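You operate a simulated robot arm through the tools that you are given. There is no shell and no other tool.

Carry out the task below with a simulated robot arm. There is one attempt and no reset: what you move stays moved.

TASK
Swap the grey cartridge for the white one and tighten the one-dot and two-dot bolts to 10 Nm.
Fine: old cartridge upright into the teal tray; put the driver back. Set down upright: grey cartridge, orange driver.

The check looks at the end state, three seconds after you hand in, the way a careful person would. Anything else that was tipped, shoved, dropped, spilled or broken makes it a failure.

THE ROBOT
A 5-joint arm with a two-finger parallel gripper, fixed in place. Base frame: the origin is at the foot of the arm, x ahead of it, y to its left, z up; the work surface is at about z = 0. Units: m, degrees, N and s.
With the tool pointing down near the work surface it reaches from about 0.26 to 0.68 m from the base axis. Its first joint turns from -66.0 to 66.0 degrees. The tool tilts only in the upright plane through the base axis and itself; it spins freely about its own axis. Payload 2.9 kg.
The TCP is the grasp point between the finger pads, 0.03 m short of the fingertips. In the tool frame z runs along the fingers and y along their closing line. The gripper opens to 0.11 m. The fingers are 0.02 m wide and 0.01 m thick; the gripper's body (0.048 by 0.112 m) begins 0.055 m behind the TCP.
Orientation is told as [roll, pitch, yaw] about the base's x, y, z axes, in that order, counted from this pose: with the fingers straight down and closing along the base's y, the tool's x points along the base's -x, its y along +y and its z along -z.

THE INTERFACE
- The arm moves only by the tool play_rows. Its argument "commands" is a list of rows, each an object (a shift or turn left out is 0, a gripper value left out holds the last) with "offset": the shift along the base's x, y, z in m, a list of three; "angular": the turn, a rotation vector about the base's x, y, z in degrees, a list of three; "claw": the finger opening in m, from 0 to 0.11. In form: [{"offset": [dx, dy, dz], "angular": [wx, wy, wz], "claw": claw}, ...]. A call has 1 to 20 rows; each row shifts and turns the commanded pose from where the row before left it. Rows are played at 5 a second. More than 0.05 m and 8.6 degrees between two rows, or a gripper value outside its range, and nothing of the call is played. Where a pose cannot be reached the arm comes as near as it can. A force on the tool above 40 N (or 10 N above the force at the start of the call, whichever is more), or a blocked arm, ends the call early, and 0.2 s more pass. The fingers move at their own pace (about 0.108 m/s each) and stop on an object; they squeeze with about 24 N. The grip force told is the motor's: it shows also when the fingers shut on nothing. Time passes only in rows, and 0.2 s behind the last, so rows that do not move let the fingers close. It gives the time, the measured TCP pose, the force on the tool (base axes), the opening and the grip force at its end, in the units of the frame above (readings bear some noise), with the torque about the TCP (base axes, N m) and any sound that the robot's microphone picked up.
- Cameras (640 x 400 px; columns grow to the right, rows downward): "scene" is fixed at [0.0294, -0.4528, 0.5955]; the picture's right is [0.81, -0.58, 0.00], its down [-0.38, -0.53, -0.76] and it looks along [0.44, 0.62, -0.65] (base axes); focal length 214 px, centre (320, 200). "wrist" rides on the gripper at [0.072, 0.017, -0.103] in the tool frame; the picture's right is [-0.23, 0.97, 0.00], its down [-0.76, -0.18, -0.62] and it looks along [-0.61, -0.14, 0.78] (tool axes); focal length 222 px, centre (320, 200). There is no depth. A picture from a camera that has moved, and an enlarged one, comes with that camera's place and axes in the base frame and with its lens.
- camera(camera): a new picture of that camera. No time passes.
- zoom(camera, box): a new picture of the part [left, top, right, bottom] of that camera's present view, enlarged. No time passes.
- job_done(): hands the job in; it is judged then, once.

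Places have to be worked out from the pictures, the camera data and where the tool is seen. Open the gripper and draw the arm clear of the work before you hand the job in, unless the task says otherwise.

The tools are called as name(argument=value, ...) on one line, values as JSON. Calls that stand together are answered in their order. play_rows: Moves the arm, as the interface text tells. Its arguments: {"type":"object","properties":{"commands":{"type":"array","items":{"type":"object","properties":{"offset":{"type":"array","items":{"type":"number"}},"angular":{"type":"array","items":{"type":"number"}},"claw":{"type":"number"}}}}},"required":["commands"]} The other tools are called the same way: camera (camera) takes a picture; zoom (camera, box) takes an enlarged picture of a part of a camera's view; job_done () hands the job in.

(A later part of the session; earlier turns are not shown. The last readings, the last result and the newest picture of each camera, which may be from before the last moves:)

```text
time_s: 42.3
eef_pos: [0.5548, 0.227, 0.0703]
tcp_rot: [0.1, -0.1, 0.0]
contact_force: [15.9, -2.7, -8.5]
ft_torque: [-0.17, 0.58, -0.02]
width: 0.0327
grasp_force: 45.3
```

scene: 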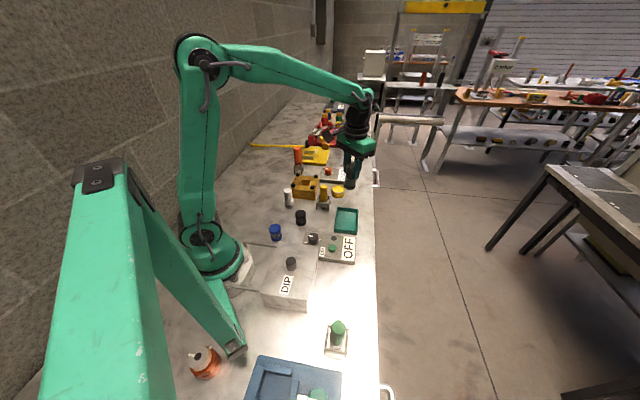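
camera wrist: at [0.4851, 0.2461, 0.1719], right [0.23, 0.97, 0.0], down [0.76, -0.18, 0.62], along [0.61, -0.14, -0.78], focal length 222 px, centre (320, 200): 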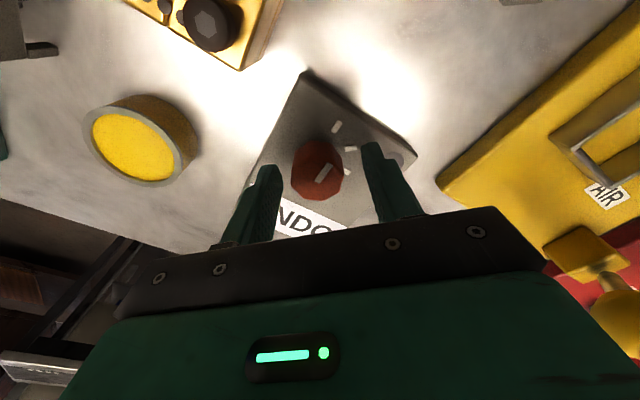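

The y load is relieved, but x now shows +16 N; shifting +1.5 mm in x and slightly down to neutralise.

play_rows(commands=[{"offset": [0.0015, 0, -0.0007]}, {"offset": [0, 0, 0]}, {"offset": [0, 0, 0]}])

zoom(camera="wrist", box=[240, 120, 400, 220])

```text
time_s: 43.1
eef_pos: [0.5564, 0.2275, 0.0698]
tcp_rot: [0.0, 0.1, 0.1]
contact_force: [-14.3, 5.7, 6.1]
ft_torque: [0.17, -0.73, -0.03]
width: 0.0327
grasp_force: 45.0
```

```text
4.00 times, centred on (320, 170) of wrist
camera zoom: at [0.4848, 0.2432, 0.1729], right [0.23, 0.97, 0.0], down [0.76, -0.18, 0.62], along [0.61, -0.14, -0.78], focal length 888 px, centre (320, 320)
```

zoom: 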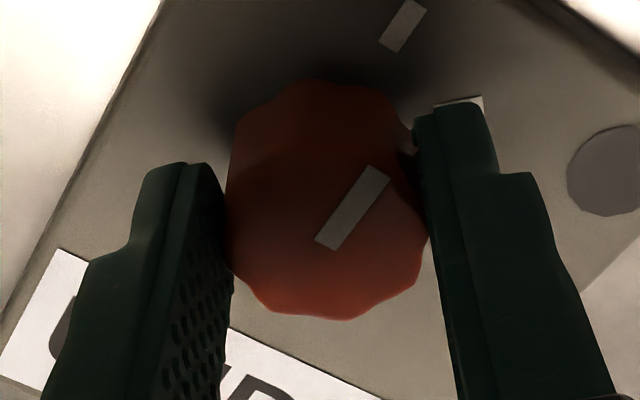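

It overshot (stiffness ≈20 N/mm). Moving back half of that.

play_rows(commands=[{"offset": [-0.0007, 0.0003, 0.0003]}, {"offset": [0, 0, 0]}, {"offset": [0, 0, 0]}])

```text
time_s: 43.9
eef_pos: [0.5566, 0.2273, 0.0697]
tcp_rot: [0.1, 0.0, -0.1]
contact_force: [-1.3, 13.1, 1.1]
ft_torque: [0.2, 1.28, 0.06]
width: 0.0325
grasp_force: 44.3
```

Let me hold still a moment to see whether these loads settle.

play_rows(commands=[{"offset": [0, 0, 0]}, {"offset": [0, 0, 0]}])

```text
time_s: 44.5
eef_pos: [0.5568, 0.2276, 0.0695]
tcp_rot: [0.0, 0.0, 0.0]
contact_force: [-5.0, 15.7, -1.2]
ft_torque: [0.34, 0.22, 0.05]
width: 0.0328
grasp_force: 44.8
```

Loads are modest, fluctuating around +15 N in y. I'll nudge +0.6 mm in y and turn the knob clockwise (−z) by ~22° first to see how it responds.

play_rows(commands=[{"offset": [0, 0.0006, 0]}, {"angular": [0, 0, -7.5]}, {"angular": [0, 0, -7.5]}, {"angular": [0, 0, -7.5]}, {"offset": [0, 0, 0]}])

zoom(camera="scene", box=[296, 150, 360, 190])

camera(camera="wrist")

```text
time_s: 45.7
eef_pos: [0.5564, 0.2287, 0.0701]
tcp_rot: [0.1, -0.1, -22.4]
contact_force: [18.0, 31.3, -18.2]
ft_torque: [0.72, 0.72, 0.13]
width: 0.0325
grasp_force: 44.9
```

```text
10.00 times, centred on (328, 170) of scene
camera zoom: at [0.0296, -0.4527, 0.5955], right [0.81, -0.58, 0.0], down [-0.38, -0.53, -0.76], along [0.44, 0.62, -0.65], focal length 2145 px, centre (240, 500)
```

zoom: 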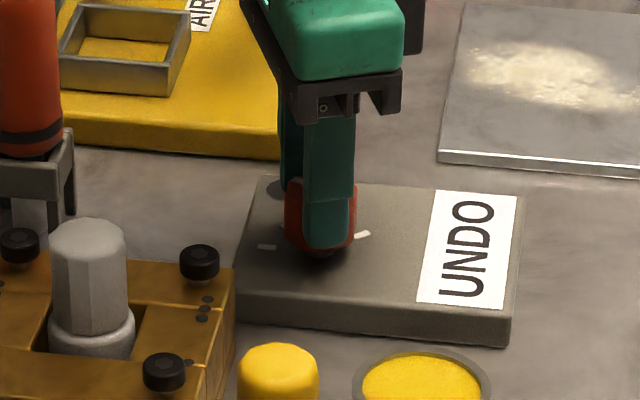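

```text
taken
camera wrist: at [0.4965, 0.2709, 0.1727], right [0.58, 0.81, 0.0], down [0.63, -0.46, 0.62], along [0.51, -0.36, -0.78], focal length 222 px, centre (320, 200)
```

wrist: 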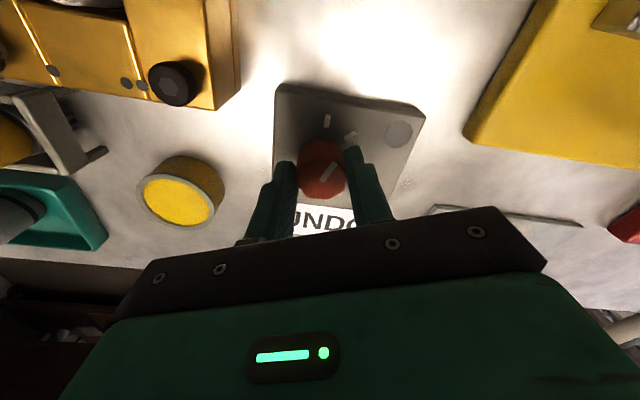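

The knob is turning with the gripper (≈22° so far). I'll relieve the lateral load with a small shift toward +x/+y and check.

play_rows(commands=[{"offset": [0.0006, 0.001, -0.0005]}, {"offset": [0, 0, 0]}])

```text
time_s: 46.3
eef_pos: [0.5574, 0.2284, 0.0702]
tcp_rot: [0.0, 0.1, -22.5]
contact_force: [3.5, 20.5, -12.6]
ft_torque: [0.02, -1.14, 0.07]
width: 0.0327
grasp_force: 45.3
```

Loads fell in that direction, confirming the sign. One more small relief, then continue turning to −45°.

play_rows(commands=[{"offset": [0.0002, 0.001, -0.0005]}, {"offset": [0, 0, 0]}, {"angular": [0, 0, -7.5]}, {"offset": [0, 0, 0]}])

```text
time_s: 47.3
eef_pos: [0.5577, 0.2298, 0.0701]
tcp_rot: [0.0, 0.0, -30.1]
contact_force: [-5.2, 6.5, 3.2]
ft_torque: [-0.12, -0.69, 0.0]
width: 0.0327
grasp_force: 45.4
```

Forces are small now (≈6 N). Continuing the turn to −45° and checking the display.

play_rows(commands=[{"angular": [0, 0, -7.5]}, {"angular": [0, 0, -7.5]}, {"offset": [0, 0, 0]}])

zoom(camera="scene", box=[296, 150, 360, 190])

camera(camera="wrist")

```text
time_s: 48.1
eef_pos: [0.5571, 0.2292, 0.0704]
tcp_rot: [0.0, 0.0, -45.0]
contact_force: [5.6, 16.9, 1.3]
ft_torque: [0.65, 0.61, 0.06]
width: 0.0329
grasp_force: 44.8
```

```text
10.00 times, centred on (328, 170) of scene
camera zoom: at [0.0294, -0.4528, 0.5955], right [0.81, -0.58, 0.0], down [-0.38, -0.53, -0.76], along [0.44, 0.62, -0.65], focal length 2145 px, centre (240, 500)
```

zoom: 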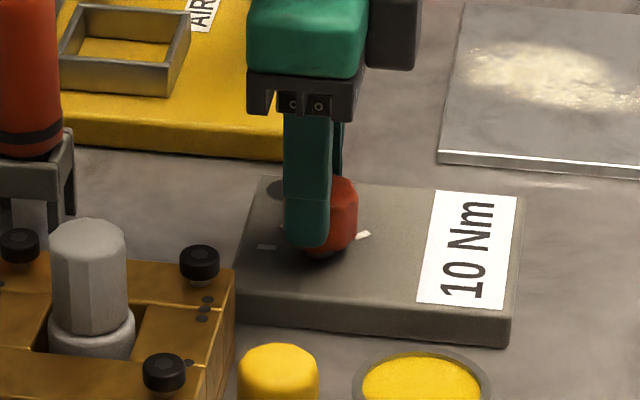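

```text
taken
camera wrist: at [0.5187, 0.292, 0.1729], right [0.85, 0.53, 0.0], down [0.41, -0.67, 0.62], along [0.33, -0.53, -0.78], focal length 222 px, centre (320, 200)
```

wrist: 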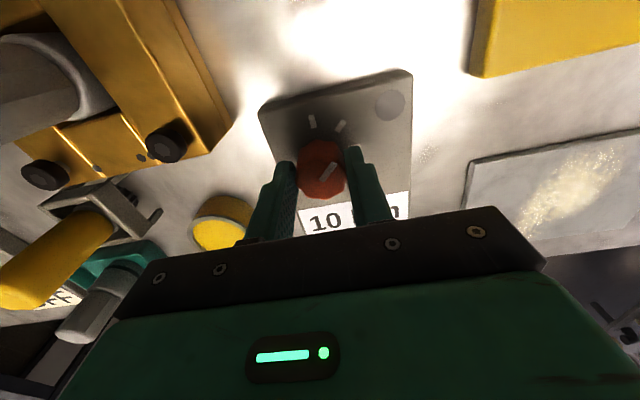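

The display now reads "10 Nm". I'll open the fingers gently and rise straight up, then confirm the setting holds.

play_rows(commands=[{"claw": 0.04}, {"claw": 0.055}, {"offset": [0, 0, 0]}, {"offset": [0, 0, 0.03]}, {"offset": [0, 0, 0.04]}, {"offset": [0, 0, 0.045]}, {"offset": [0, 0, 0]}])

zoom(camera="scene", box=[296, 150, 360, 190])

camera(camera="wrist")

```text
time_s: 49.7
eef_pos: [0.5517, 0.2311, 0.1846]
tcp_rot: [-0.1, 0.0, -45.1]
contact_force: [-0.1, 0.7, -0.8]
ft_torque: [0.01, -0.02, 0.02]
width: 0.055
grasp_force: 0.0
```

```text
10.00 times, centred on (328, 170) of scene
camera zoom: at [0.0294, -0.4528, 0.5955], right [0.81, -0.58, 0.0], down [-0.38, -0.53, -0.76], along [0.44, 0.62, -0.65], focal length 2145 px, centre (240, 500)
```

zoom: 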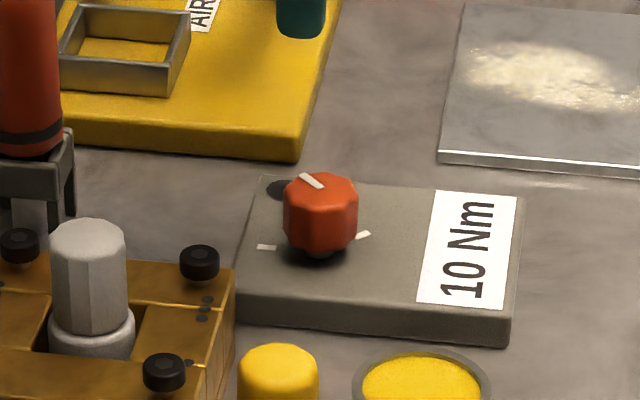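

```text
taken
camera wrist: at [0.5151, 0.292, 0.2874], right [0.85, 0.53, 0.0], down [0.41, -0.66, 0.62], along [0.33, -0.53, -0.78], focal length 222 px, centre (320, 200)
```

wrist: 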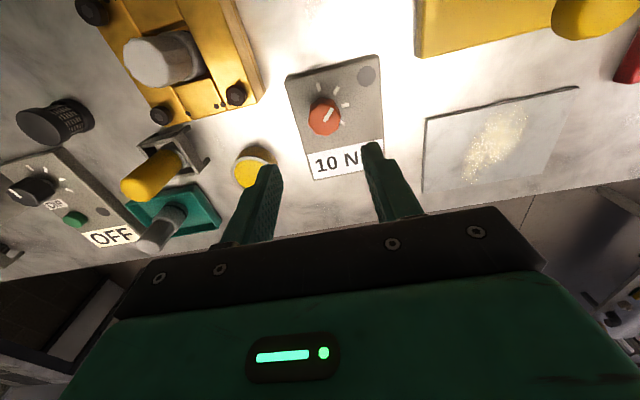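

The 10 Nm setting holds. Next the orange driver: I'll rotate back to yaw 0 while moving to a hover above it (≈(0.479,0.358), z≈0.25).

play_rows(commands=[{"offset": [0, 0, 0.03], "angular": [0, 0, 7.5]}, {"offset": [-0.013, 0.021, 0.01], "angular": [0, 0, 7.5]}, {"offset": [-0.013, 0.021, 0.01], "angular": [0, 0, 7.5], "claw": 0.07}, {"offset": [-0.013, 0.021, 0.01], "angular": [0, 0, 7.5]}, {"offset": [-0.013, 0.021, 0], "angular": [0, 0, 7.5]}, {"offset": [-0.013, 0.021, 0], "angular": [0, 0, 7.5]}, {"offset": [-0.01, 0.02, 0]}, {"offset": [0, 0, 0]}])

camera(camera="wrist")

zoom(camera="wrist", box=[240, 50, 400, 150])

zoom(camera="scene", box=[270, 130, 334, 170])

```text
time_s: 51.5
eef_pos: [0.4808, 0.3558, 0.2445]
tcp_rot: [0.0, 0.0, 0.0]
contact_force: [0.4, -0.8, -0.2]
ft_torque: [0.03, 0.01, 0.02]
width: 0.0699
grasp_force: 0.1
```

```text
taken
camera wrist: at [0.4093, 0.3709, 0.3478], right [0.23, 0.97, 0.0], down [0.76, -0.18, 0.62], along [0.61, -0.14, -0.78], focal length 222 px, centre (320, 200)
```

wrist: 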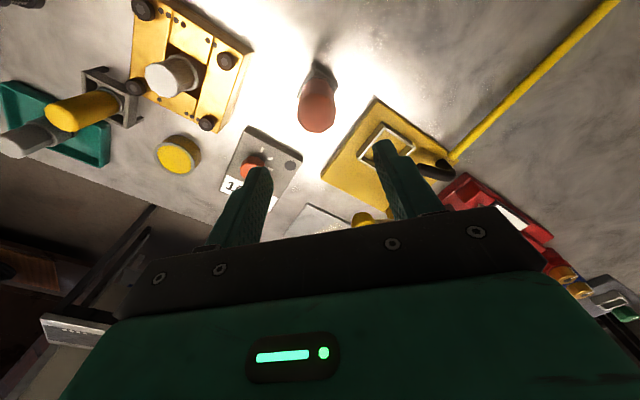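

```text
4.00 times, centred on (320, 100) of wrist
camera zoom: at [0.4093, 0.3709, 0.3478], right [0.23, 0.97, 0.0], down [0.76, -0.18, 0.62], along [0.61, -0.14, -0.78], focal length 888 px, centre (320, 600)
```

zoom: 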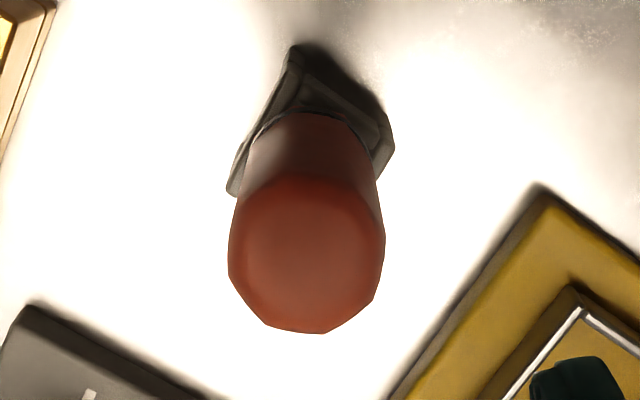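

```text
10.00 times, centred on (302, 150) of scene
camera zoom: at [0.0294, -0.4528, 0.5955], right [0.81, -0.58, 0.0], down [-0.38, -0.53, -0.76], along [0.44, 0.62, -0.65], focal length 2145 px, centre (500, 700)
```

zoom: 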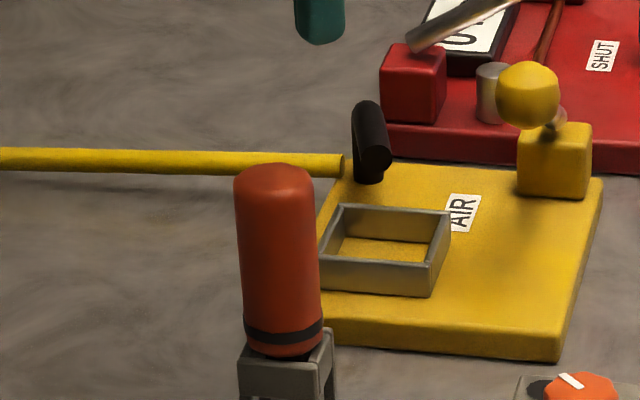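

The driver's top face centres ≈6–7 mm nearer and slightly right of the TCP, axis ≈(0.475,0.352), Ø≈0.038, handle z≈0.05–0.128. Correcting and descending partway.

play_rows(commands=[{"offset": [-0.0065, -0.0013, -0.03]}, {"offset": [0, 0, -0.03]}, {"offset": [0, 0, -0.02]}, {"offset": [0, 0, 0]}])

zoom(camera="wrist", box=[240, 100, 400, 200])

zoom(camera="scene", box=[270, 130, 334, 170])

```text
time_s: 52.5
eef_pos: [0.473, 0.3557, 0.164]
tcp_rot: [0.0, 0.0, 0.1]
contact_force: [-0.3, 0.5, 0.2]
ft_torque: [0.01, -0.01, 0.0]
width: 0.0702
grasp_force: 0.0
```

```text
4.00 times, centred on (320, 150) of wrist
camera zoom: at [0.4019, 0.3718, 0.2684], right [0.23, 0.97, 0.0], down [0.76, -0.18, 0.62], along [0.61, -0.14, -0.78], focal length 888 px, centre (320, 400)
```

zoom: 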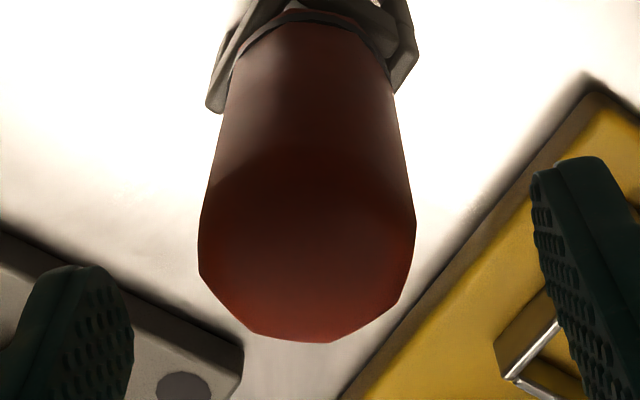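

```text
10.00 times, centred on (302, 150) of scene
camera zoom: at [0.0294, -0.4528, 0.5955], right [0.81, -0.58, 0.0], down [-0.38, -0.53, -0.76], along [0.44, 0.62, -0.65], focal length 2145 px, centre (500, 700)
```

zoom: 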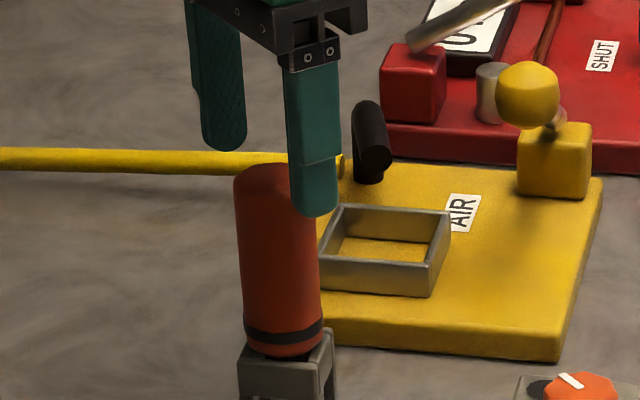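

x is aligned; y needs ≈−2 mm. I'll correct and descend to TCP ≈0.102, then close gently on the handle.

play_rows(commands=[{"offset": [0, -0.002, -0.02]}, {"offset": [0, 0, -0.02]}, {"offset": [0, 0, -0.022]}, {"offset": [0, 0, 0]}])

zoom(camera="wrist", box=[240, 120, 400, 220])

zoom(camera="scene", box=[270, 140, 334, 180])

```text
time_s: 53.5
eef_pos: [0.474, 0.3529, 0.1015]
tcp_rot: [0.0, -0.1, 0.1]
contact_force: [0.4, -0.1, 0.1]
ft_torque: [-0.02, 0.02, -0.04]
width: 0.0699
grasp_force: 0.0
```

```text
4.00 times, centred on (320, 170) of wrist
camera zoom: at [0.4024, 0.3682, 0.2047], right [0.23, 0.97, 0.0], down [0.76, -0.18, 0.62], along [0.61, -0.14, -0.78], focal length 888 px, centre (320, 320)
```

zoom: 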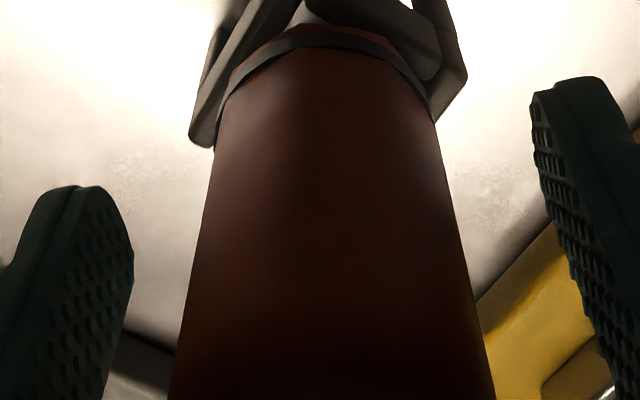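

```text
10.00 times, centred on (302, 160) of scene
camera zoom: at [0.0294, -0.4528, 0.5955], right [0.81, -0.58, 0.0], down [-0.38, -0.53, -0.76], along [0.44, 0.62, -0.65], focal length 2145 px, centre (500, 600)
```

zoom: 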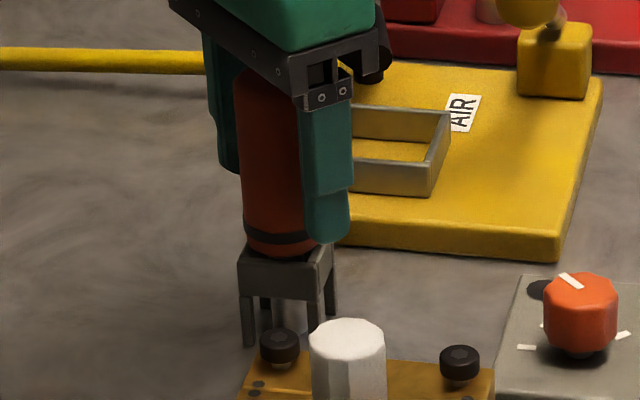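

The handle is well centred between the fingers. Closing now.

play_rows(commands=[{"claw": 0.05}, {"claw": 0.042}, {"claw": 0.025}, {"offset": [0, 0, 0]}, {"offset": [0, 0, 0]}])

zoom(camera="scene", box=[270, 140, 334, 180])

```text
time_s: 54.7
eef_pos: [0.474, 0.3519, 0.1013]
tcp_rot: [0.0, 0.0, 0.0]
contact_force: [0.2, 1.0, 0.7]
ft_torque: [0.12, -0.02, 0.01]
width: 0.0366
grasp_force: 25.0
```

```text
10.00 times, centred on (302, 160) of scene
camera zoom: at [0.0294, -0.4528, 0.5955], right [0.81, -0.58, 0.0], down [-0.38, -0.53, -0.76], along [0.44, 0.62, -0.65], focal length 2145 px, centre (500, 600)
```

zoom: 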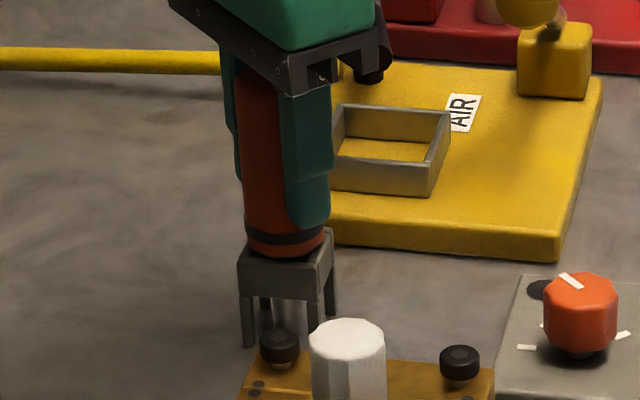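

Gripped at 0.0366 with negligible side load; this pose (≈0.474, 0.352, 0.1015) is my return reference. Lifting straight up out of the stand.

play_rows(commands=[{"offset": [0, 0, 0.005]}, {"offset": [0, 0, 0.015]}, {"offset": [0, 0, 0.03]}, {"offset": [0, 0, 0.04]}, {"offset": [0, 0, 0.04]}, {"offset": [0, 0, 0]}])

zoom(camera="scene", box=[258, 110, 338, 160])

camera(camera="wrist")

```text
time_s: 56.1
eef_pos: [0.4737, 0.3521, 0.2344]
tcp_rot: [-0.1, 0.0, 0.0]
contact_force: [0.3, -0.3, -4.7]
ft_torque: [-0.01, 0.0, 0.02]
width: 0.0367
grasp_force: 23.6
```

```text
8.00 times, centred on (298, 135) of scene
camera zoom: at [0.0295, -0.4528, 0.5955], right [0.81, -0.58, 0.0], down [-0.38, -0.53, -0.76], along [0.44, 0.62, -0.65], focal length 1716 px, centre (496, 720)
```

zoom: 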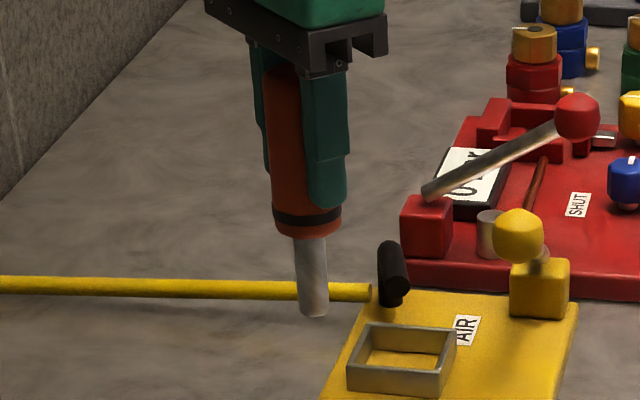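

```text
taken
camera wrist: at [0.4019, 0.3684, 0.3376], right [0.23, 0.97, 0.0], down [0.76, -0.18, 0.62], along [0.61, -0.14, -0.78], focal length 222 px, centre (320, 200)
```

wrist: 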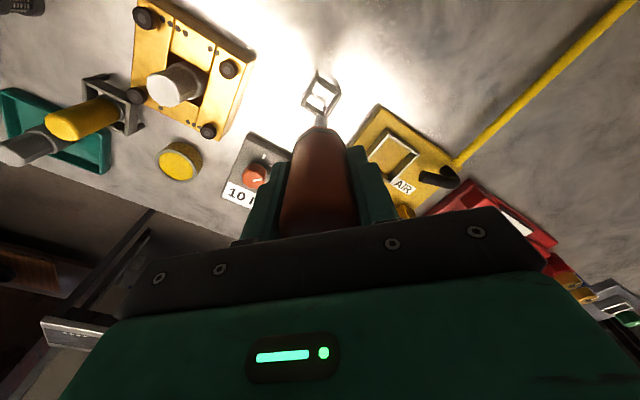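

The driver (≈0.45 kg) is out; its shaft tip is ≈0.103 below the TCP. I'll carry it at height over the one-dot bolt (≈(0.4195,0.1448)).

play_rows(commands=[{"offset": [-0.009, -0.0345, 0.015]}, {"offset": [-0.009, -0.0345, 0]}, {"offset": [-0.009, -0.0345, 0]}, {"offset": [-0.009, -0.0345, 0]}, {"offset": [-0.009, -0.0345, 0]}, {"offset": [-0.009, -0.0345, 0]}, {"offset": [0, 0, -0.02]}, {"offset": [0, 0, -0.025]}, {"offset": [0, 0, 0]}, {"offset": [0, 0, 0]}])

camera(camera="wrist")

zoom(camera="wrist", box=[260, 70, 380, 145])

zoom(camera="scene", box=[284, 155, 348, 195])

```text
time_s: 58.3
eef_pos: [0.4202, 0.145, 0.2002]
tcp_rot: [0.0, 0.0, 0.0]
contact_force: [0.4, 0.2, -4.6]
ft_torque: [-0.02, 0.02, -0.01]
width: 0.0366
grasp_force: 23.6
```

```text
taken
camera wrist: at [0.349, 0.1607, 0.3041], right [0.23, 0.97, 0.0], down [0.76, -0.18, 0.62], along [0.61, -0.14, -0.78], focal length 222 px, centre (320, 200)
```

wrist: 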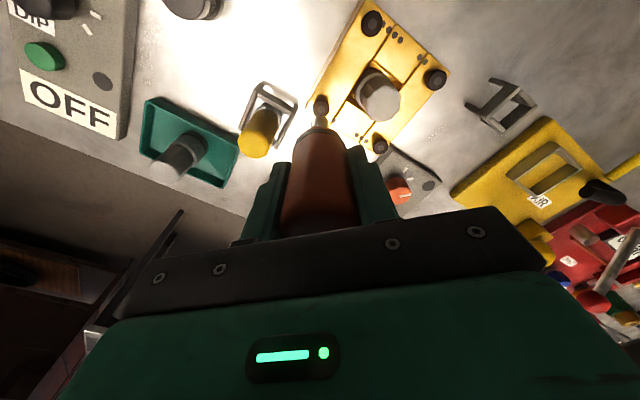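

```text
5.33 times, centred on (320, 108) of wrist
camera zoom: at [0.349, 0.1607, 0.3041], right [0.23, 0.97, 0.0], down [0.76, -0.18, 0.62], along [0.61, -0.14, -0.78], focal length 1185 px, centre (320, 693)
```

zoom: 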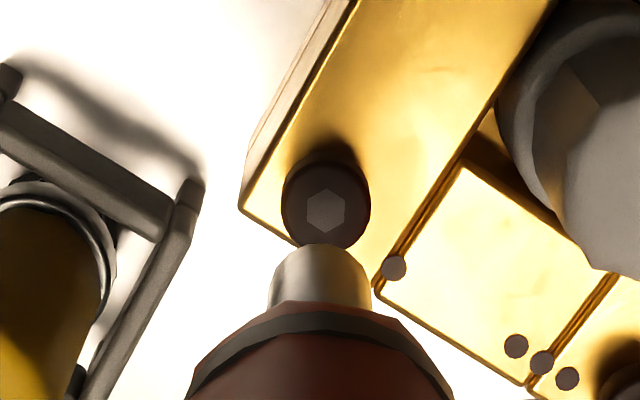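

```text
10.00 times, centred on (316, 175) of scene
camera zoom: at [0.0295, -0.4528, 0.5955], right [0.81, -0.58, 0.0], down [-0.38, -0.53, -0.76], along [0.44, 0.62, -0.65], focal length 2145 px, centre (360, 450)
```

zoom: 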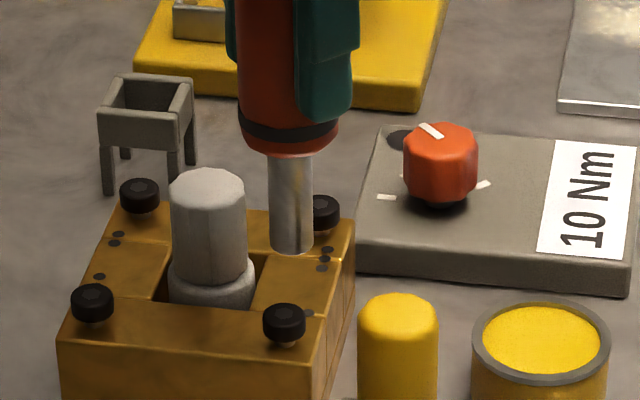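

Both views agree the tip must shift ≈(−3.5,+1.5) mm to be over the one-dot bolt. Applying that and lowering to about 15–20 mm above the head, then re-checking.

play_rows(commands=[{"offset": [-0.0035, 0.0015, -0.01]}, {"offset": [0, 0, -0.01]}, {"offset": [0, 0, 0]}, {"offset": [0, 0, 0]}])

zoom(camera="wrist", box=[280, 85, 360, 135])

zoom(camera="scene", box=[292, 165, 332, 190])

```text
time_s: 59.3
eef_pos: [0.4171, 0.1465, 0.1821]
tcp_rot: [0.0, 0.0, 0.0]
contact_force: [0.7, -0.1, -4.3]
ft_torque: [0.02, 0.02, 0.03]
width: 0.0367
grasp_force: 24.4
```

```text
8.00 times, centred on (320, 110) of wrist
camera zoom: at [0.346, 0.1616, 0.2848], right [0.23, 0.97, 0.0], down [0.76, -0.18, 0.62], along [0.61, -0.14, -0.78], focal length 1777 px, centre (320, 920)
```

zoom: 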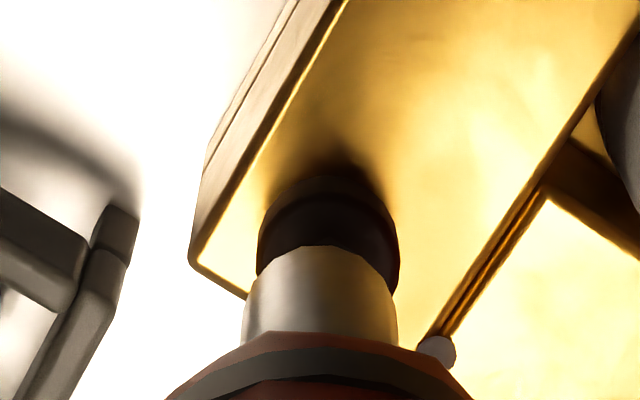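

```text
16.00 times, centred on (312, 178) of scene
camera zoom: at [0.0295, -0.4528, 0.5955], right [0.81, -0.58, 0.0], down [-0.38, -0.53, -0.76], along [0.44, 0.62, -0.65], focal length 3432 px, centre (448, 560)
```

zoom: 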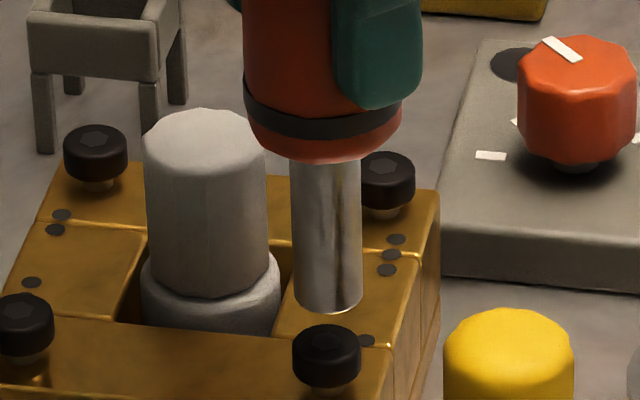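

The tip is aligned over the one-dot bolt head within ≈1 mm, ≈17 mm above it. Lowering most of the gap, then small steps until contact.

play_rows(commands=[{"offset": [-0.0001, 0.0005, -0.006]}, {"offset": [0, 0, -0.005]}, {"offset": [0, 0, -0.002]}, {"offset": [0, 0, 0]}])

zoom(camera="scene", box=[292, 165, 332, 190])

zoom(camera="wrist", box=[280, 85, 360, 135])

```text
time_s: 60.3
eef_pos: [0.4187, 0.1458, 0.1686]
tcp_rot: [0.1, 0.0, 0.1]
contact_force: [-0.7, -0.1, -3.8]
ft_torque: [-0.01, -0.02, 0.04]
width: 0.0366
grasp_force: 24.5
```

```text
16.00 times, centred on (312, 178) of scene
camera zoom: at [0.0295, -0.4528, 0.5955], right [0.81, -0.58, 0.0], down [-0.38, -0.53, -0.76], along [0.44, 0.62, -0.65], focal length 3432 px, centre (448, 560)
```

zoom: 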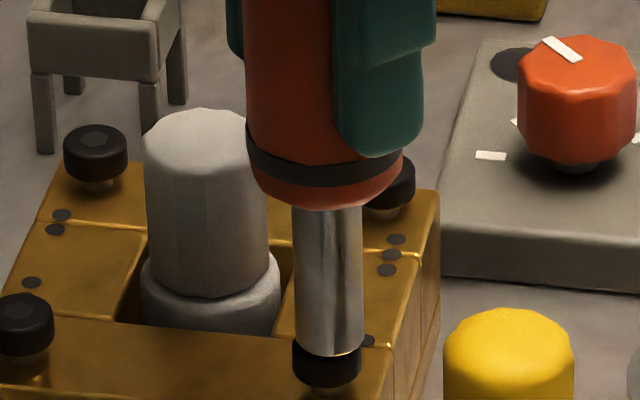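

```text
8.00 times, centred on (320, 110) of wrist
camera zoom: at [0.3461, 0.1615, 0.2714], right [0.23, 0.97, 0.0], down [0.76, -0.18, 0.62], along [0.61, -0.14, -0.78], focal length 1777 px, centre (320, 920)
```

zoom: 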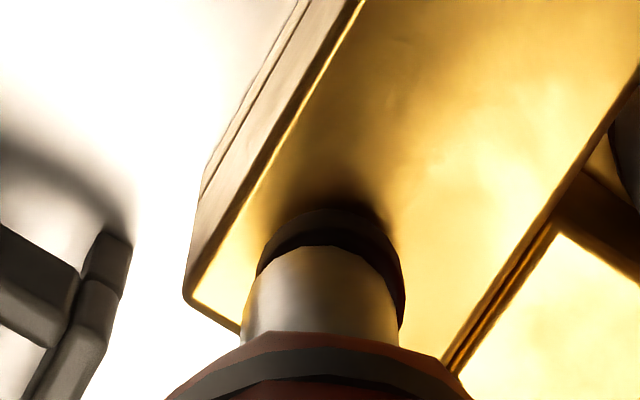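

Both views say ≈1 mm more in +y. Applying that and stepping down 1 mm at a time, listening for a sound.

play_rows(commands=[{"offset": [0, 0.001, -0.001]}, {"offset": [0, 0, -0.001]}, {"offset": [0, 0, -0.001]}, {"offset": [0, 0, 0]}])

zoom(camera="scene", box=[292, 165, 332, 190])

```text
time_s: 61.3
eef_pos: [0.4191, 0.1474, 0.1669]
tcp_rot: [0.1, 0.0, 0.0]
contact_force: [-1.1, 0.0, -2.7]
ft_torque: [0.02, 0.01, 0.02]
width: 0.0366
grasp_force: 24.1
```

```text
16.00 times, centred on (312, 178) of scene
camera zoom: at [0.0294, -0.4528, 0.5955], right [0.81, -0.58, 0.0], down [-0.38, -0.53, -0.76], along [0.44, 0.62, -0.65], focal length 3432 px, centre (448, 560)
```

zoom: 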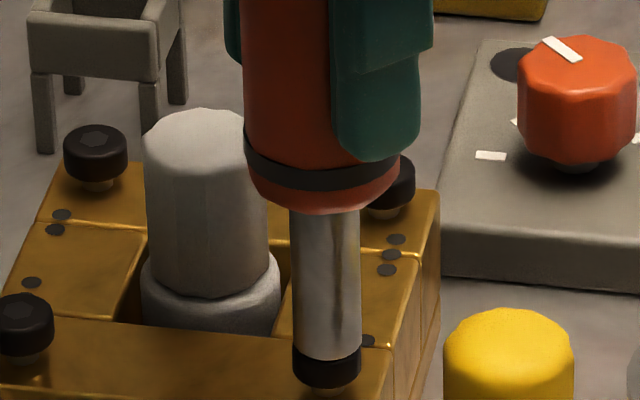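

Aligned (tip 325 vs bolt 327 px) with ≈1 mm gap left. Continuing down.

play_rows(commands=[{"offset": [0, 0, -0.001]}, {"offset": [0, 0, -0.001]}, {"offset": [0, 0, 0]}])

zoom(camera="scene", box=[292, 165, 332, 190])

```text
time_s: 62.1
eef_pos: [0.4174, 0.1465, 0.1645]
tcp_rot: [0.1, -0.2, 0.0]
contact_force: [0.0, -0.9, 2.1]
ft_torque: [-0.04, -0.01, -0.02]
width: 0.0366
grasp_force: 24.0
```

```text
16.00 times, centred on (312, 178) of scene
camera zoom: at [0.0294, -0.4528, 0.5955], right [0.81, -0.58, 0.0], down [-0.38, -0.53, -0.76], along [0.44, 0.62, -0.65], focal length 3432 px, centre (448, 560)
```

zoom: 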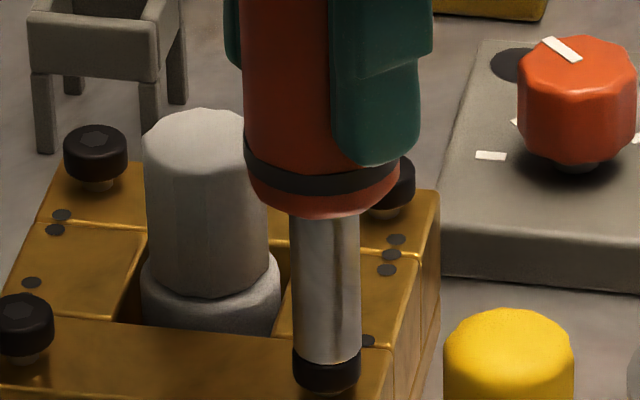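

Contact begun (≈6 N on the bolt). No sound yet; pressing a little more.

play_rows(commands=[{"offset": [0, 0, -0.0005]}, {"offset": [0, 0, -0.0005]}, {"offset": [0, 0, 0]}, {"offset": [0, 0, 0]}, {"offset": [0, 0, 0]}])

zoom(camera="scene", box=[292, 160, 356, 200])

```text
time_s: 63.3
eef_pos: [0.4178, 0.1449, 0.1631]
tcp_rot: [-0.1, 0.1, -0.2]
contact_force: [-0.8, -0.6, -0.5]
ft_torque: [-0.07, 0.07, -0.02]
width: 0.0366
grasp_force: 24.2
```

```text
10.00 times, centred on (324, 180) of scene
camera zoom: at [0.0294, -0.4528, 0.5955], right [0.81, -0.58, 0.0], down [-0.38, -0.53, -0.76], along [0.44, 0.62, -0.65], focal length 2145 px, centre (280, 400)
```

zoom: 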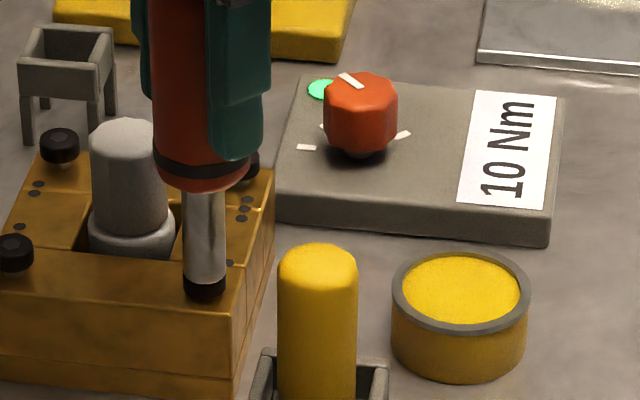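

The panel lamp just lit green and the head is moving (contact force dropped), so the driver is acting on the bolt. I'll hold and follow gently, listening for a completion sound.

play_rows(commands=[{"offset": [0, 0, 0]}, {"offset": [0, 0, 0]}, {"offset": [0, 0, 0]}, {"offset": [0, 0, 0]}, {"offset": [0, 0, 0]}])

zoom(camera="scene", box=[292, 160, 356, 200])

```text
time_s: 64.5
eef_pos: [0.4177, 0.1466, 0.1649]
tcp_rot: [0.1, 0.0, 0.0]
contact_force: [-0.4, 0.1, -4.1]
ft_torque: [0.01, -0.04, 0.02]
width: 0.0364
grasp_force: 24.1
```

```text
10.00 times, centred on (324, 180) of scene
camera zoom: at [0.0295, -0.4528, 0.5955], right [0.81, -0.58, 0.0], down [-0.38, -0.53, -0.76], along [0.44, 0.62, -0.65], focal length 2145 px, centre (280, 400)
```

zoom: 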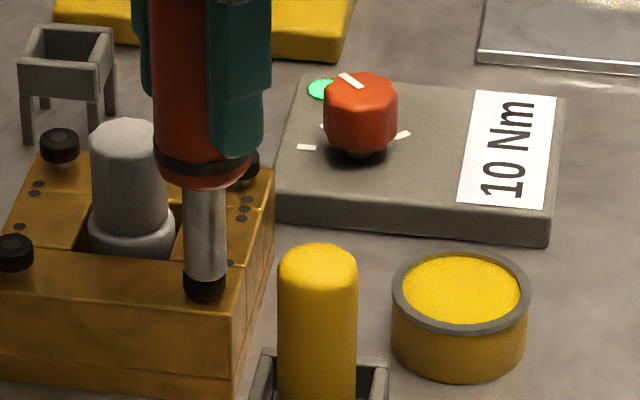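

The tip is now unloaded, so the bolt head has moved down. Let me look closely at the head and tip.

zoom(camera="scene", box=[300, 180, 324, 195])

zoom(camera="wrist", box=[280, 85, 360, 135])

```text
16.00 times, centred on (312, 188) of scene
camera zoom: at [0.0295, -0.4528, 0.5955], right [0.81, -0.58, 0.0], down [-0.38, -0.53, -0.76], along [0.44, 0.62, -0.65], focal length 3432 px, centre (448, 400)
```

zoom: 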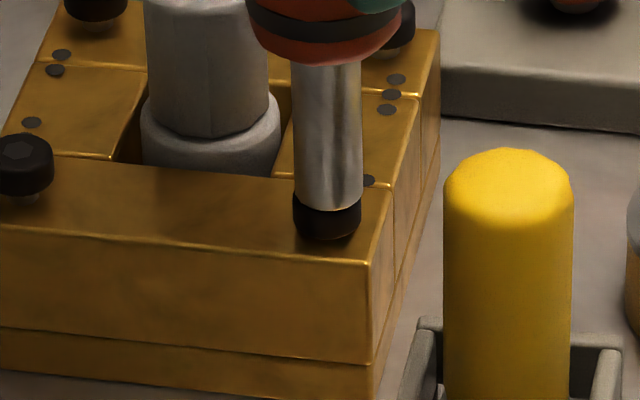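

```text
8.00 times, centred on (320, 110) of wrist
camera zoom: at [0.346, 0.162, 0.2664], right [0.23, 0.97, 0.0], down [0.76, -0.18, 0.62], along [0.61, -0.14, -0.78], focal length 1777 px, centre (320, 920)
```

zoom: 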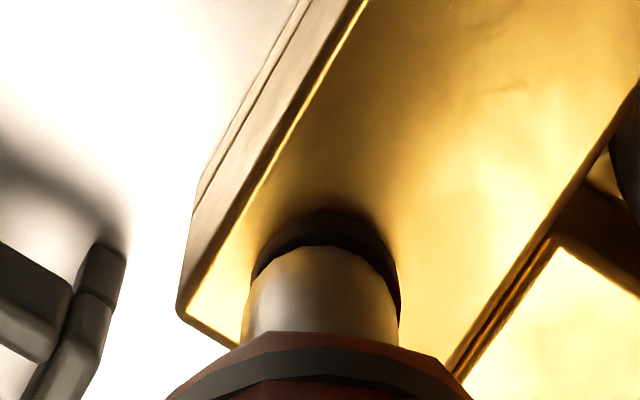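

The head now sits flush on the plate (no shank gap, unlike its neighbours) and the lamp is green. I'll follow down to press on it again to make sure it reached its torque.

play_rows(commands=[{"offset": [0, 0, -0.001]}, {"offset": [0, 0, -0.001]}, {"offset": [0, 0, 0]}])

zoom(camera="scene", box=[292, 160, 356, 200])

```text
time_s: 65.3
eef_pos: [0.4183, 0.1473, 0.1626]
tcp_rot: [0.1, 0.0, 0.1]
contact_force: [-2.0, 1.0, 4.0]
ft_torque: [0.09, 0.3, -0.01]
width: 0.0366
grasp_force: 23.6
```

```text
10.00 times, centred on (324, 180) of scene
camera zoom: at [0.0294, -0.4528, 0.5955], right [0.81, -0.58, 0.0], down [-0.38, -0.53, -0.76], along [0.44, 0.62, -0.65], focal length 2145 px, centre (280, 400)
```

zoom: 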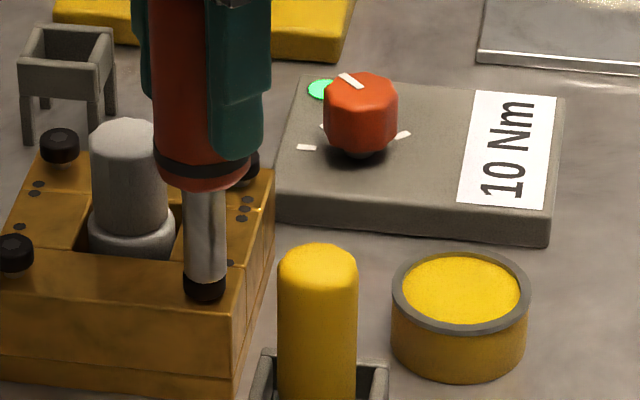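

Contact again (≈8 N). Holding a second to see if the bolt still turns or is done.

play_rows(commands=[{"offset": [0, 0, -0.0005]}, {"offset": [0, 0, 0]}, {"offset": [0, 0, 0]}, {"offset": [0, 0, 0]}, {"offset": [0, 0, 0]}, {"offset": [0, 0, 0]}])

zoom(camera="scene", box=[292, 160, 356, 200])

```text
time_s: 66.7
eef_pos: [0.4183, 0.1452, 0.1612]
tcp_rot: [0.0, -0.1, -0.1]
contact_force: [-3.6, -1.2, 12.8]
ft_torque: [-0.08, 0.39, -0.03]
width: 0.0365
grasp_force: 23.9
```

```text
10.00 times, centred on (324, 180) of scene
camera zoom: at [0.0294, -0.4528, 0.5955], right [0.81, -0.58, 0.0], down [-0.38, -0.53, -0.76], along [0.44, 0.62, -0.65], focal length 2145 px, centre (280, 400)
```

zoom: 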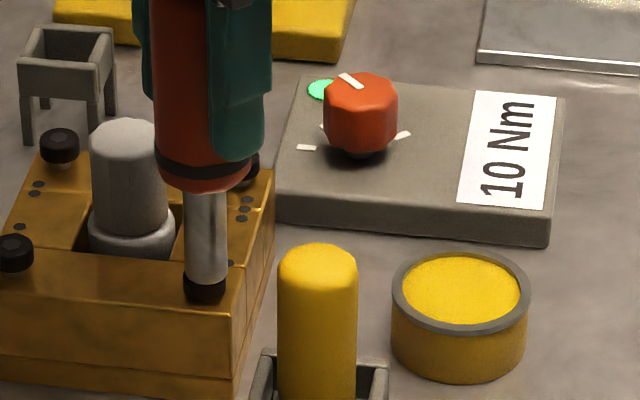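

The load now holds steady at ≈17 N: the bolt is down solid and the lamp stays green. I'll lift off 40 mm and inspect.

play_rows(commands=[{"offset": [0, 0, 0.003]}, {"offset": [0, 0, 0.017]}, {"offset": [0, 0, 0.03]}, {"offset": [0, 0, 0]}])

zoom(camera="scene", box=[284, 160, 348, 200])

zoom(camera="scene", box=[292, 172, 324, 192])

zoom(camera="wrist", box=[260, 70, 380, 145])

```text
time_s: 67.7
eef_pos: [0.4172, 0.1469, 0.2095]
tcp_rot: [-0.1, 0.1, 0.0]
contact_force: [-0.8, -0.1, -4.2]
ft_torque: [-0.01, -0.01, -0.01]
width: 0.0366
grasp_force: 23.7
```

```text
10.00 times, centred on (316, 180) of scene
camera zoom: at [0.0294, -0.4528, 0.5955], right [0.81, -0.58, 0.0], down [-0.38, -0.53, -0.76], along [0.44, 0.62, -0.65], focal length 2145 px, centre (360, 400)
```

zoom: 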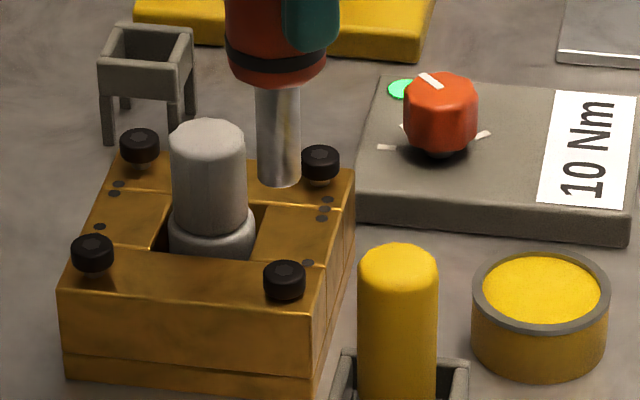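

```text
16.00 times, centred on (308, 182) of scene
camera zoom: at [0.0294, -0.4528, 0.5955], right [0.81, -0.58, 0.0], down [-0.38, -0.53, -0.76], along [0.44, 0.62, -0.65], focal length 3432 px, centre (512, 488)
```

zoom: 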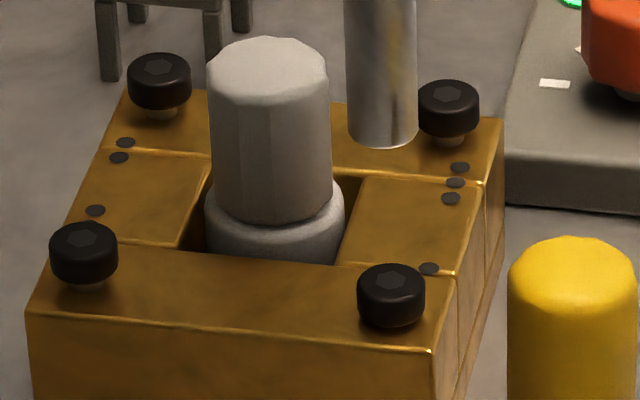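

```text
5.33 times, centred on (320, 108) of wrist
camera zoom: at [0.3448, 0.1625, 0.3135], right [0.23, 0.97, 0.0], down [0.76, -0.18, 0.62], along [0.61, -0.14, -0.78], focal length 1185 px, centre (320, 693)
```

zoom: 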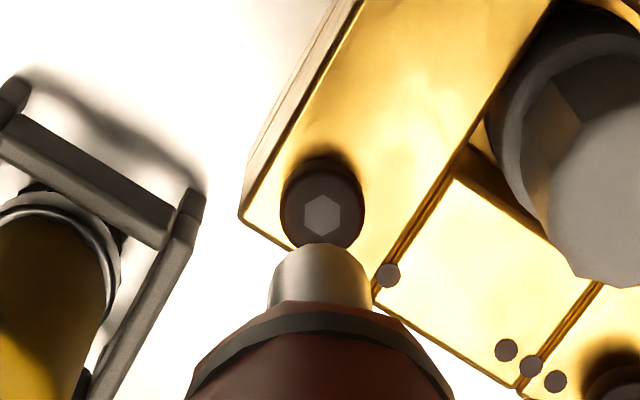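

The one-dot bolt is flush now while the others still show shank: tightened. For the two-dot bolt I'll raise the driver to clear the cartridge and move (+0.0014,+0.117).

play_rows(commands=[{"offset": [0, 0, 0.035]}, {"offset": [0.0005, 0.039, 0]}, {"offset": [0.0005, 0.039, 0]}, {"offset": [0.0004, 0.0392, 0]}, {"offset": [0, 0, -0.025]}, {"offset": [0, 0, -0.02]}, {"offset": [0, 0, 0]}, {"offset": [0, 0, 0]}])

zoom(camera="scene", box=[278, 155, 318, 180])

zoom(camera="wrist", box=[260, 70, 380, 145])

zoom(camera="scene", box=[284, 150, 348, 190])

```text
time_s: 69.5
eef_pos: [0.4206, 0.2657, 0.2012]
tcp_rot: [0.1, 0.0, 0.0]
contact_force: [-0.3, -0.4, -4.2]
ft_torque: [-0.02, -0.01, 0.0]
width: 0.0365
grasp_force: 23.9
```

```text
16.00 times, centred on (298, 168) of scene
camera zoom: at [0.0295, -0.4528, 0.5955], right [0.81, -0.58, 0.0], down [-0.38, -0.53, -0.76], along [0.44, 0.62, -0.65], focal length 3432 px, centre (672, 720)
```

zoom: 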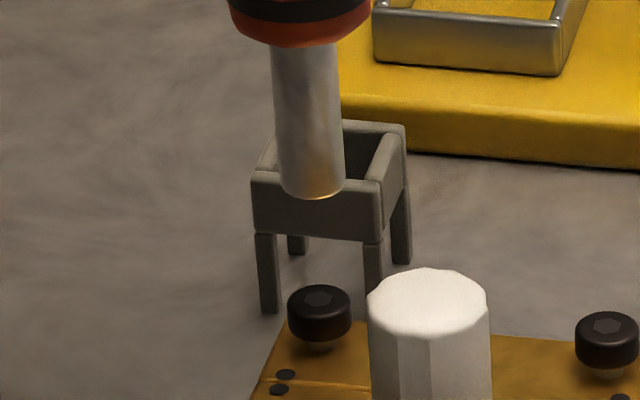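

```text
5.33 times, centred on (320, 108) of wrist
camera zoom: at [0.3484, 0.2815, 0.3044], right [0.23, 0.97, 0.0], down [0.76, -0.18, 0.62], along [0.61, -0.14, -0.78], focal length 1185 px, centre (320, 693)
```

zoom: 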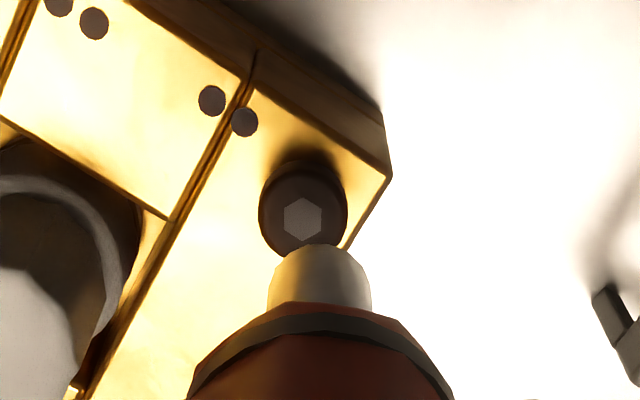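

```text
10.00 times, centred on (316, 170) of scene
camera zoom: at [0.0295, -0.4528, 0.5955], right [0.81, -0.58, 0.0], down [-0.38, -0.53, -0.76], along [0.44, 0.62, -0.65], focal length 2145 px, centre (360, 500)
```

zoom: 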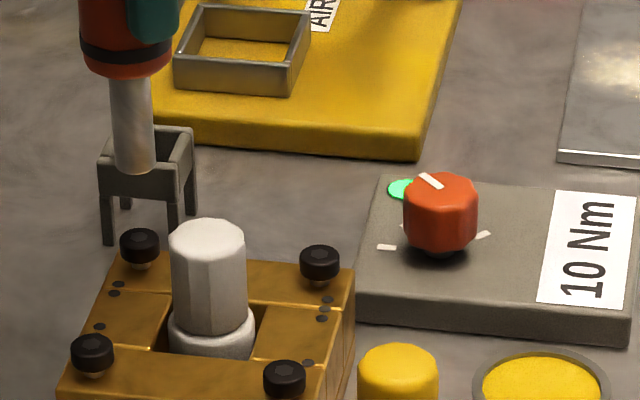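

Both views put the bolt ≈(−3.0,−3.2) mm from the tip axis. Correcting and lowering 20 mm, then re-checking.

play_rows(commands=[{"offset": [-0.003, -0.0032, -0.01]}, {"offset": [0, 0, -0.01]}, {"offset": [0, 0, 0]}, {"offset": [0, 0, 0]}])

zoom(camera="scene", box=[278, 157, 318, 182])

zoom(camera="wrist", box=[280, 85, 360, 135])

```text
time_s: 70.5
eef_pos: [0.4153, 0.262, 0.1798]
tcp_rot: [0.0, -0.1, 0.0]
contact_force: [0.3, -0.6, -3.5]
ft_torque: [0.02, 0.01, 0.02]
width: 0.0366
grasp_force: 23.9
```

```text
16.00 times, centred on (298, 170) of scene
camera zoom: at [0.0295, -0.4528, 0.5955], right [0.81, -0.58, 0.0], down [-0.38, -0.53, -0.76], along [0.44, 0.62, -0.65], focal length 3432 px, centre (672, 688)
```

zoom: 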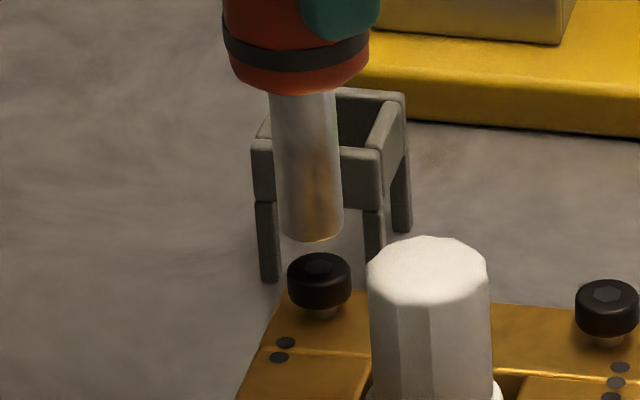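

```text
8.00 times, centred on (320, 110) of wrist
camera zoom: at [0.3442, 0.2779, 0.2839], right [0.23, 0.97, 0.0], down [0.76, -0.18, 0.62], along [0.61, -0.14, -0.78], focal length 1777 px, centre (320, 920)
```

zoom: 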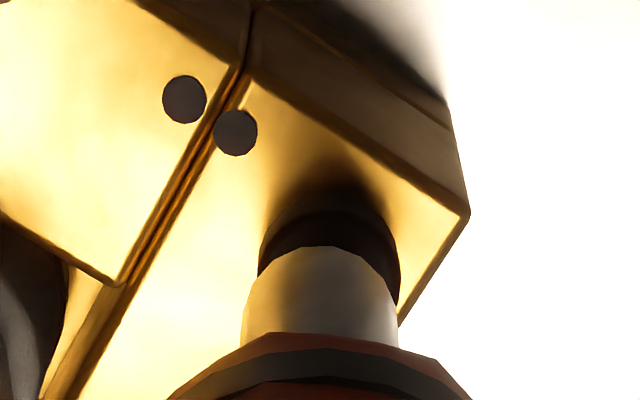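

Now both views show it overshot ≈3 mm in −x. Shifting back (+2.7,+0.7) mm and re-checking at this lower height.

play_rows(commands=[{"offset": [0.0027, 0.0007, 0]}, {"offset": [0, 0, 0]}, {"offset": [0, 0, 0]}, {"offset": [0, 0, 0]}])

zoom(camera="scene", box=[278, 157, 318, 182])

zoom(camera="wrist", box=[280, 85, 360, 135])

```text
time_s: 71.5
eef_pos: [0.4189, 0.2644, 0.181]
tcp_rot: [0.1, 0.0, 0.0]
contact_force: [0.0, 0.0, -4.5]
ft_torque: [0.0, -0.01, 0.0]
width: 0.0367
grasp_force: 23.8
```

```text
16.00 times, centred on (298, 170) of scene
camera zoom: at [0.0295, -0.4528, 0.5955], right [0.81, -0.58, 0.0], down [-0.38, -0.53, -0.76], along [0.44, 0.62, -0.65], focal length 3432 px, centre (672, 688)
```

zoom: 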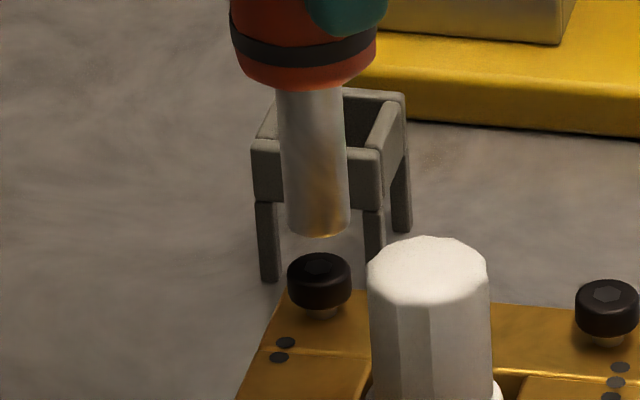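

```text
8.00 times, centred on (320, 110) of wrist
camera zoom: at [0.3468, 0.2786, 0.2839], right [0.23, 0.97, 0.0], down [0.76, -0.18, 0.62], along [0.61, -0.14, -0.78], focal length 1777 px, centre (320, 920)
```

zoom: 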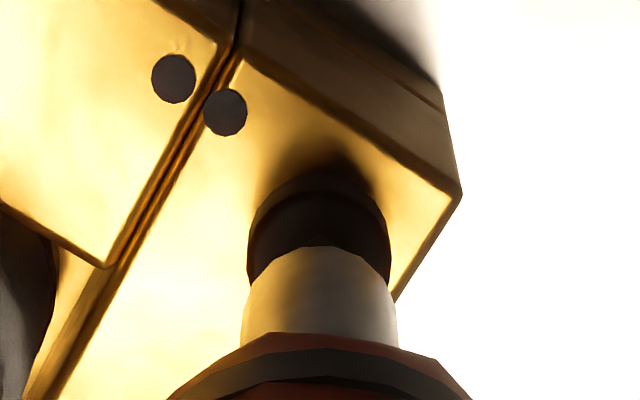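

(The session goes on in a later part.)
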